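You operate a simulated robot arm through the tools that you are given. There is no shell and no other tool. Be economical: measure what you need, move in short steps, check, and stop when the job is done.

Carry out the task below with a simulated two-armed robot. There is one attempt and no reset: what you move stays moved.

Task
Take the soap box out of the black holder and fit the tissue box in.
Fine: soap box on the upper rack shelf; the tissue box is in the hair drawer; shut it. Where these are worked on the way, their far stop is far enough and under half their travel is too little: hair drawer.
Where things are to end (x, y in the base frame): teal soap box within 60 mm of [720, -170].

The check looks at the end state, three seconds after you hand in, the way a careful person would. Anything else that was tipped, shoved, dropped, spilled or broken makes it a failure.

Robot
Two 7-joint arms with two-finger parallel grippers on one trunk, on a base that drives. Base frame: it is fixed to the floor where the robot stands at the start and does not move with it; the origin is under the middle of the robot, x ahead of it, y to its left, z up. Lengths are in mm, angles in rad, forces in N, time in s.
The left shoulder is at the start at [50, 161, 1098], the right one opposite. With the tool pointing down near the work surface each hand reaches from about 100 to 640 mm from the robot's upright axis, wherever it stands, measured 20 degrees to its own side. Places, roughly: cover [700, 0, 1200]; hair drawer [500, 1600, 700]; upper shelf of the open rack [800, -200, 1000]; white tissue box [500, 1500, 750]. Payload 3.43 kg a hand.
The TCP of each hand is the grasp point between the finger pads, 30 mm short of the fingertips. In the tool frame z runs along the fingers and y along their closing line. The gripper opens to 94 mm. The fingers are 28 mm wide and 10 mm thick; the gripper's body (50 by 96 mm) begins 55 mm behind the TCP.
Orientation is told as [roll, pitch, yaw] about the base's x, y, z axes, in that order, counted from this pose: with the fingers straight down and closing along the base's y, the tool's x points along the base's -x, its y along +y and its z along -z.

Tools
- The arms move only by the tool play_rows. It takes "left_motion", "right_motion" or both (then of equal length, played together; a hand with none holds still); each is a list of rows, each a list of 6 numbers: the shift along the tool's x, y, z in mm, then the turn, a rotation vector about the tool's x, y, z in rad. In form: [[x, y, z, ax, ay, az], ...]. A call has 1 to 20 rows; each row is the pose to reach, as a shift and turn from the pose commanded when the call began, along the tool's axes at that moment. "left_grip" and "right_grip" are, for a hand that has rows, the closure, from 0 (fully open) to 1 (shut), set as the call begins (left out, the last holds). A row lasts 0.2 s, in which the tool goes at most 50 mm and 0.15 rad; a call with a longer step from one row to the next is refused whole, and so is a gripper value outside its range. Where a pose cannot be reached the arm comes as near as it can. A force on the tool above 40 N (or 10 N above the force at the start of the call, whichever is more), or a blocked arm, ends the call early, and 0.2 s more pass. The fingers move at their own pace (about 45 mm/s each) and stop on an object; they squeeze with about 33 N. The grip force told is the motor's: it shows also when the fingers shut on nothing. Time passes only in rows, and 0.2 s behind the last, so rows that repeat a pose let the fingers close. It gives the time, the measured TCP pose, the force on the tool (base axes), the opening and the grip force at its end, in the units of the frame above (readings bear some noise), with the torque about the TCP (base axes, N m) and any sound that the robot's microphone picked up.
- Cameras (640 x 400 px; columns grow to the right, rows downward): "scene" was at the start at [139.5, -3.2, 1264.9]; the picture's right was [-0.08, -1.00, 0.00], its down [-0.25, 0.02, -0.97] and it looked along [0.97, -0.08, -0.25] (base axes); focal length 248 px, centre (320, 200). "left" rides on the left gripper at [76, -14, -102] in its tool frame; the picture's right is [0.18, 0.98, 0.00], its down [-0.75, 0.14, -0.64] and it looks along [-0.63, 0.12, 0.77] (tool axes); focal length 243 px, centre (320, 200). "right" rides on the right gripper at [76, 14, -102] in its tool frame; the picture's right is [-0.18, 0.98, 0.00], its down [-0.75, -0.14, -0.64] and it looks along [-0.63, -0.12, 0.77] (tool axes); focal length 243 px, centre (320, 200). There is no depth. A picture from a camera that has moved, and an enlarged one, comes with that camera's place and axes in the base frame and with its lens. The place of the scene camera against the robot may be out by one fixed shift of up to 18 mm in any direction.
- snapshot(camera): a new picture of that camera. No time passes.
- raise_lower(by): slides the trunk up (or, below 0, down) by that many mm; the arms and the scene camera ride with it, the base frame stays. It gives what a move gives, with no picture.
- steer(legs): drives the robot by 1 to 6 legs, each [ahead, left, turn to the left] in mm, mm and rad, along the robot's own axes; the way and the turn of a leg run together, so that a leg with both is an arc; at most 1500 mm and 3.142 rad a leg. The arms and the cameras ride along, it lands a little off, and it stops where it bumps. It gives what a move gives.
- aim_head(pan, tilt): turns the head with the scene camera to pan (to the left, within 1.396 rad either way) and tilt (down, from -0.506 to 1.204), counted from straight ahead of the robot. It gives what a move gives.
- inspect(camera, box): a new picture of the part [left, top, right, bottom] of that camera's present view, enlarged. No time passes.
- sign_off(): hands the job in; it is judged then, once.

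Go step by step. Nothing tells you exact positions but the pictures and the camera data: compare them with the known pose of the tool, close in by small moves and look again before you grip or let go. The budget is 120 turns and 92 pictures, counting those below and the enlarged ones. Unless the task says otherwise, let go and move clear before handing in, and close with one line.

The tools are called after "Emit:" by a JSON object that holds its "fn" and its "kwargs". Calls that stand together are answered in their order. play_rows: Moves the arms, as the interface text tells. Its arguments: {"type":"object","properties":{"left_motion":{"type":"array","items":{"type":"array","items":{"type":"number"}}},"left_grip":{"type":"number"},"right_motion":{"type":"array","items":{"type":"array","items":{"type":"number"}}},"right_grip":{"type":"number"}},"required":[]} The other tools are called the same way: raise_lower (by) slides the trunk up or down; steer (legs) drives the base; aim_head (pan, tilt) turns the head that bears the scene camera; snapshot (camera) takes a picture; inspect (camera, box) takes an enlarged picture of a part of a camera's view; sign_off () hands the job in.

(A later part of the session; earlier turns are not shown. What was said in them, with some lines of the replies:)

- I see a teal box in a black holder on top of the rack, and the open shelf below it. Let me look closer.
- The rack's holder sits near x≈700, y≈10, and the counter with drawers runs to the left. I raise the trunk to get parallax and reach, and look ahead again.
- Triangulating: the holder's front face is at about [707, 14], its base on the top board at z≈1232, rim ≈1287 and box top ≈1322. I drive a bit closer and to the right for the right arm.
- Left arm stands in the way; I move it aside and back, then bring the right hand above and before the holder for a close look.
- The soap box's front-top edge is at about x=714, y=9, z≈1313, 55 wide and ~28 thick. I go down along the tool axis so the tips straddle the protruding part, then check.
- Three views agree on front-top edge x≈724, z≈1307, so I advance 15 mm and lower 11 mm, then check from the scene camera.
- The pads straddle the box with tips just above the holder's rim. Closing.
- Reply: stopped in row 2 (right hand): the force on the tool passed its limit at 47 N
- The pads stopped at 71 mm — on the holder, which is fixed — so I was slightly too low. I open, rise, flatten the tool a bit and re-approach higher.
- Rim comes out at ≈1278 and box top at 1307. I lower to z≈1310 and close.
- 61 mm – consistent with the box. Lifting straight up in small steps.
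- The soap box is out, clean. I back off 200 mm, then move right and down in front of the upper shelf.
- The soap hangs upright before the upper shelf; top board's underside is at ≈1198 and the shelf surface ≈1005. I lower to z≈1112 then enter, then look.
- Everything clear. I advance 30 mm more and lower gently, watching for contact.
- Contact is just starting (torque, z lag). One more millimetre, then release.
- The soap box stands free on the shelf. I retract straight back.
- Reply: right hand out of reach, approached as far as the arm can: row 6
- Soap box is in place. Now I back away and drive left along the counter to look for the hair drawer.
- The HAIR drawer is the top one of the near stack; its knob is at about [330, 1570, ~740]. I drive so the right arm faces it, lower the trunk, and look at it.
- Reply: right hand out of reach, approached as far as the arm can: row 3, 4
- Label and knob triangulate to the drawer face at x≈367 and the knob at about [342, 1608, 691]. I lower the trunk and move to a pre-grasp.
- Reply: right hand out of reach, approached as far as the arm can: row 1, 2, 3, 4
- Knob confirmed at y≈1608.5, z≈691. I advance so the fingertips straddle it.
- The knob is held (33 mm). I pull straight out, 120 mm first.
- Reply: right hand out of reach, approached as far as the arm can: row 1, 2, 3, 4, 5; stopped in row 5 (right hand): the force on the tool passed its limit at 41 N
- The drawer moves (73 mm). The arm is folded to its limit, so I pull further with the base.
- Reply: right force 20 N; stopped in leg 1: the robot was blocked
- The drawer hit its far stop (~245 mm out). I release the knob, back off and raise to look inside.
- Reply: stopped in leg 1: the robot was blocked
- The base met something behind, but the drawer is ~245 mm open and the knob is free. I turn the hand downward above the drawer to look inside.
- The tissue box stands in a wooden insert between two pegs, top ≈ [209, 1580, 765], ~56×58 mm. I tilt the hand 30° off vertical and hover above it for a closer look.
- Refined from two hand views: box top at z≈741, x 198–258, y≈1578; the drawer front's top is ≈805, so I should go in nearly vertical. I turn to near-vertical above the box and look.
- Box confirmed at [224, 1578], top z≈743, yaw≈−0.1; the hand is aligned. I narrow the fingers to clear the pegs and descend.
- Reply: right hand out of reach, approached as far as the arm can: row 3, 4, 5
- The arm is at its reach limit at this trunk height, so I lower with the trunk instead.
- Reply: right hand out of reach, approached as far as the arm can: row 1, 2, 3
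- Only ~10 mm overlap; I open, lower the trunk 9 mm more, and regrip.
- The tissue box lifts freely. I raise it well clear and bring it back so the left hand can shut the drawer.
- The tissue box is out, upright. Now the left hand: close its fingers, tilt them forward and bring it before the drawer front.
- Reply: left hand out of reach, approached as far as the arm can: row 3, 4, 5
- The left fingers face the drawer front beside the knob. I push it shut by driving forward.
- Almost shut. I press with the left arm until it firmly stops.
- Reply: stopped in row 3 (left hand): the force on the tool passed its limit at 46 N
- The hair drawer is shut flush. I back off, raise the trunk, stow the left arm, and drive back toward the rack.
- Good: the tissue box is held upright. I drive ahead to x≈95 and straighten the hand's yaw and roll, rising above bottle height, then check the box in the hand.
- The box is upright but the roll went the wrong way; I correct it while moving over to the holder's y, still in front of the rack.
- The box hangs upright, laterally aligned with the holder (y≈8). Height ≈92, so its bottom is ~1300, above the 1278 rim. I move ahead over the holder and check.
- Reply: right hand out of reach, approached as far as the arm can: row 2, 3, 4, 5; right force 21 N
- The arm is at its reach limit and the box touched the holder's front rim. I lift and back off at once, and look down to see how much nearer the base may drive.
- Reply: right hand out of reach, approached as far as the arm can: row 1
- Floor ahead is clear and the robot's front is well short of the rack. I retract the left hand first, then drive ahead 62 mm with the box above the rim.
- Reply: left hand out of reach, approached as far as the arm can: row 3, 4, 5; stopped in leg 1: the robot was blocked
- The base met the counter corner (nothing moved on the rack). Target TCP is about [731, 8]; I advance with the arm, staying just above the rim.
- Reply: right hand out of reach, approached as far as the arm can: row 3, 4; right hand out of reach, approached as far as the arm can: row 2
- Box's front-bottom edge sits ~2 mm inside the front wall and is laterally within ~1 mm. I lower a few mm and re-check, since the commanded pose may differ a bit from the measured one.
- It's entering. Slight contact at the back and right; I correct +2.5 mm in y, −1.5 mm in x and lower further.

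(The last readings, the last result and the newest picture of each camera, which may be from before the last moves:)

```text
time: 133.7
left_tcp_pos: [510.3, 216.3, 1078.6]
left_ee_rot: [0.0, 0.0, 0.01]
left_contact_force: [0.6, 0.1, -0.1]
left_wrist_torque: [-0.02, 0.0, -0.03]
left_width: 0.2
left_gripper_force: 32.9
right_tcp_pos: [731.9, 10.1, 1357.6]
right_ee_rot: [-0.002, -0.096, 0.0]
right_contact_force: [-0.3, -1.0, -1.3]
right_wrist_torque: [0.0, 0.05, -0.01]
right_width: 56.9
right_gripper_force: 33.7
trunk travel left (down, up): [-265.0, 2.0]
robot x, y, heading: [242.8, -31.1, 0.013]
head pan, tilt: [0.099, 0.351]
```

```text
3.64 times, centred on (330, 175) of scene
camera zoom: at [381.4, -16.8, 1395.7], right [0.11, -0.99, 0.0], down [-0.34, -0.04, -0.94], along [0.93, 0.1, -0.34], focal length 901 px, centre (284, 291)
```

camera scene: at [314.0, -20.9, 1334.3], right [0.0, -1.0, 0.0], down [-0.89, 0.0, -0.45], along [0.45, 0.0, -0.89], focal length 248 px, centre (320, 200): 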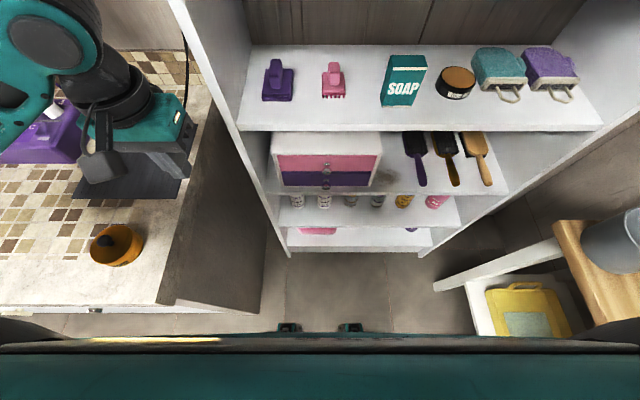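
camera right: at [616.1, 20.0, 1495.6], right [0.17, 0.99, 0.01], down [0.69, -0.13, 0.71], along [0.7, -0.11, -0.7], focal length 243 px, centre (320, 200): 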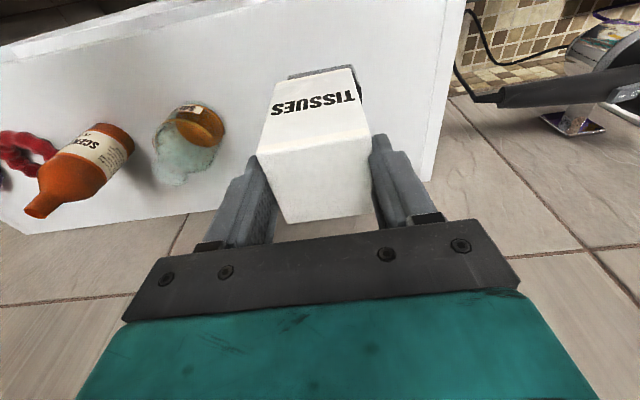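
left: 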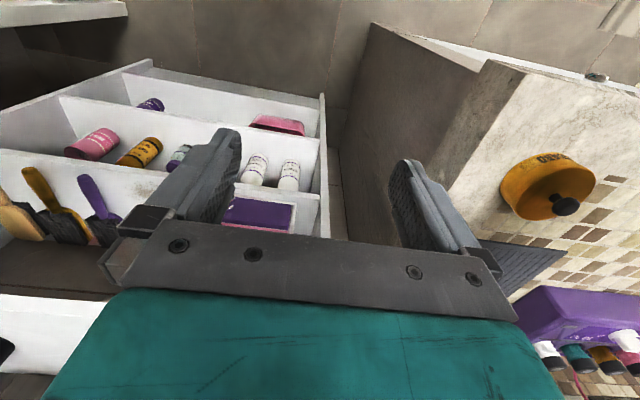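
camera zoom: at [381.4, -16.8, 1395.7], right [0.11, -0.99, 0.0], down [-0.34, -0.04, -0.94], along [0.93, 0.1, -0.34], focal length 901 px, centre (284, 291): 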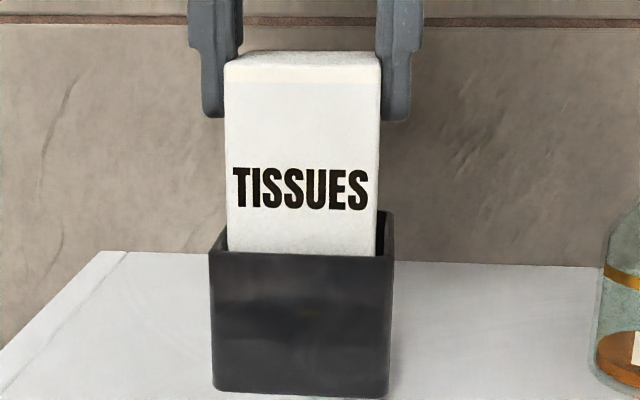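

Centred and force-free. I lower about 28 mm more in small steps.

Emit:
{"fn": "play_rows", "kwargs": {"right_motion": [[0.5, -0.5, 5, 0, 0, 0], [1, -0.5, 10, 0, 0, 0], [1.5, -0.5, 15, 0, 0, 0], [2, -0.5, 19, 0, 0, 0], [2.3, -0.5, 23, 0, 0, 0]]}}

Emit:
{"fn": "play_rows", "kwargs": {"right_motion": [[0.2, 0, 2, 0, 0, 0], [0.4, 0, 4, 0, 0, 0], [0.6, 0, 6, 0, 0, 0], [0.8, 0, 8, 0, 0, 0]]}}

Emit:
{"fn": "inspect", "kwargs": {"camera": "scene", "box": [260, 120, 400, 230]}}

```text
time: 134.9
left_tcp_pos: [510.7, 217.1, 1077.4]
left_ee_rot: [0.0, -0.001, 0.009]
left_contact_force: [-1.2, 0.4, -0.6]
left_wrist_torque: [-0.02, 0.02, 0.01]
left_width: 0.1
left_gripper_force: 33.5
right_tcp_pos: [731.6, 9.7, 1333.2]
right_ee_rot: [-0.002, -0.097, 0.001]
right_contact_force: [0.0, 0.5, -0.1]
right_wrist_torque: [0.01, 0.02, 0.05]
right_width: 56.9
right_gripper_force: 33.2
trunk travel left (down, up): [-265.0, 2.0]
robot x, y, heading: [241.1, -31.0, 0.011]
head pan, tilt: [0.099, 0.351]
```

```text
time: 135.9
left_tcp_pos: [510.1, 216.6, 1078.4]
left_ee_rot: [0.001, -0.001, 0.009]
left_contact_force: [-0.4, 0.2, 0.5]
left_wrist_torque: [0.0, 0.0, 0.02]
left_width: 0.0
left_gripper_force: 32.8
right_tcp_pos: [733.2, 8.5, 1326.6]
right_ee_rot: [0.0, -0.101, -0.001]
right_contact_force: [0.2, -0.5, 8.7]
right_wrist_torque: [0.03, -0.43, 0.02]
right_width: 57.1
right_gripper_force: 33.4
trunk travel left (down, up): [-265.0, 2.0]
robot x, y, heading: [240.2, -34.2, 0.013]
head pan, tilt: [0.099, 0.351]
```

```text
3.64 times, centred on (330, 175) of scene
camera zoom: at [380.6, -16.6, 1396.0], right [0.11, -0.99, 0.0], down [-0.34, -0.04, -0.94], along [0.93, 0.1, -0.34], focal length 901 px, centre (284, 291)
```

zoom: 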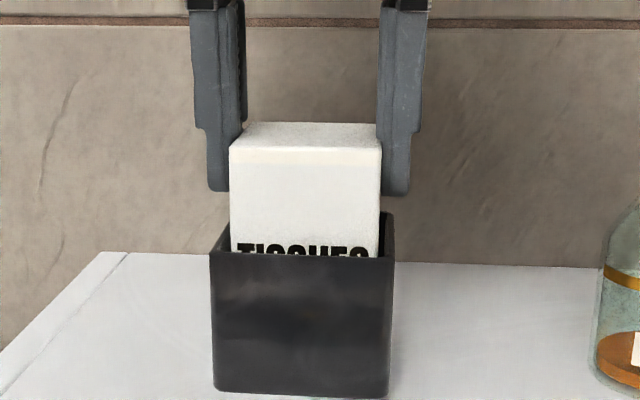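

Seated on the bottom (contact 9 N at the expected depth). I release and lift clear vertically.

Emit:
{"fn": "play_rows", "kwargs": {"right_motion": [[0, 0, 0, 0, 0, 0], [0, 0, 0, 0, 0, 0], [0, 0, 0, 0, 0, 0], [0, 0, 0, 0, 0, 0], [-1, 0, -10, 0, 0, 0], [-3, 0, -30, 0, 0, 0], [-5, 0, -50, 0, 0, 0]], "right_grip": 0.3}}

Emit:
{"fn": "snapshot", "kwargs": {"camera": "scene"}}

```text
time: 137.5
left_tcp_pos: [510.0, 218.4, 1078.9]
left_ee_rot: [-0.001, 0.001, 0.011]
left_contact_force: [0.6, 1.0, -0.6]
left_wrist_torque: [0.0, 0.03, -0.01]
left_width: 0.0
left_gripper_force: 33.1
right_tcp_pos: [731.9, 9.8, 1373.6]
right_ee_rot: [-0.002, -0.099, -0.001]
right_contact_force: [0.3, -0.3, -0.4]
right_wrist_torque: [-0.01, -0.01, 0.0]
right_width: 65.7
right_gripper_force: 0.0
trunk travel left (down, up): [-265.0, 2.0]
robot x, y, heading: [243.0, -27.6, 0.014]
head pan, tilt: [0.099, 0.351]
```

```text
5 pictures are left
camera scene: at [380.9, -16.2, 1395.7], right [0.11, -0.99, 0.0], down [-0.34, -0.04, -0.94], along [0.93, 0.1, -0.34], focal length 248 px, centre (320, 200)
```

scene: 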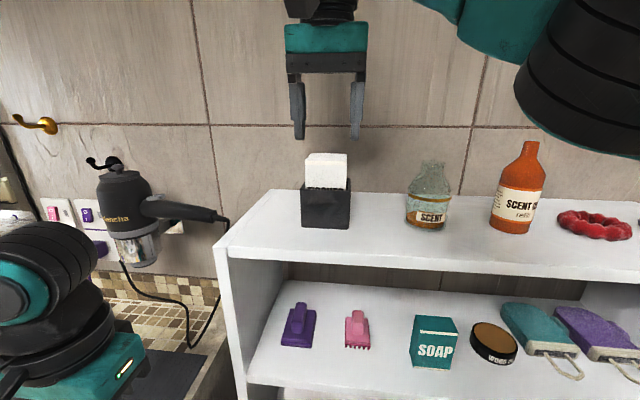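

The tissue box sits in the holder and the soap box stands on the shelf. I back the base away to be clear and take a last look.

Emit:
{"fn": "steer", "kwargs": {"legs": [[-200, 0, 0]]}}

Emit:
{"fn": "snapshot", "kwargs": {"camera": "scene"}}

```text
time: 139.1
left_tcp_pos: [309.4, 216.0, 1079.7]
left_ee_rot: [-0.002, -0.002, 0.01]
left_contact_force: [-0.6, -0.5, 0.3]
left_wrist_torque: [0.0, 0.02, 0.0]
left_width: 0.1
left_gripper_force: 33.1
right_tcp_pos: [530.1, 7.2, 1373.5]
right_ee_rot: [-0.001, -0.099, -0.002]
right_contact_force: [0.0, 0.1, -0.6]
right_wrist_torque: [0.0, -0.03, 0.01]
right_width: 65.6
right_gripper_force: 0.0
trunk travel left (down, up): [-265.0, 2.0]
robot x, y, heading: [40.0, -34.7, 0.011]
head pan, tilt: [0.099, 0.351]
```

```text
4 pictures are left
camera scene: at [179.6, -18.9, 1395.8], right [0.11, -0.99, 0.0], down [-0.34, -0.04, -0.94], along [0.93, 0.1, -0.34], focal length 248 px, centre (320, 200)
```

scene: 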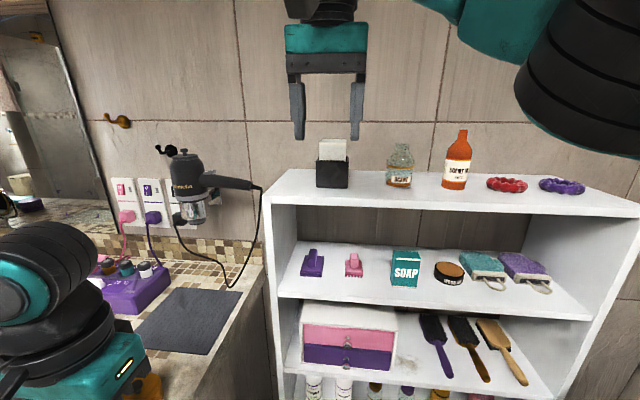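

Everything stands as asked: the tissue box is in the holder, the soap box is upright on the upper shelf at about [699, -170], and the hair drawer is shut. I hand in.

Emit:
{"fn": "sign_off", "kwargs": {}}

```text
The job is handed in.
```

The job is handed in: the tissue box is seated in the black holder, the soap box is upright on the upper shelf about 21 mm from its target, the hair drawer is shut, and nothing else looked moved in the last picture.
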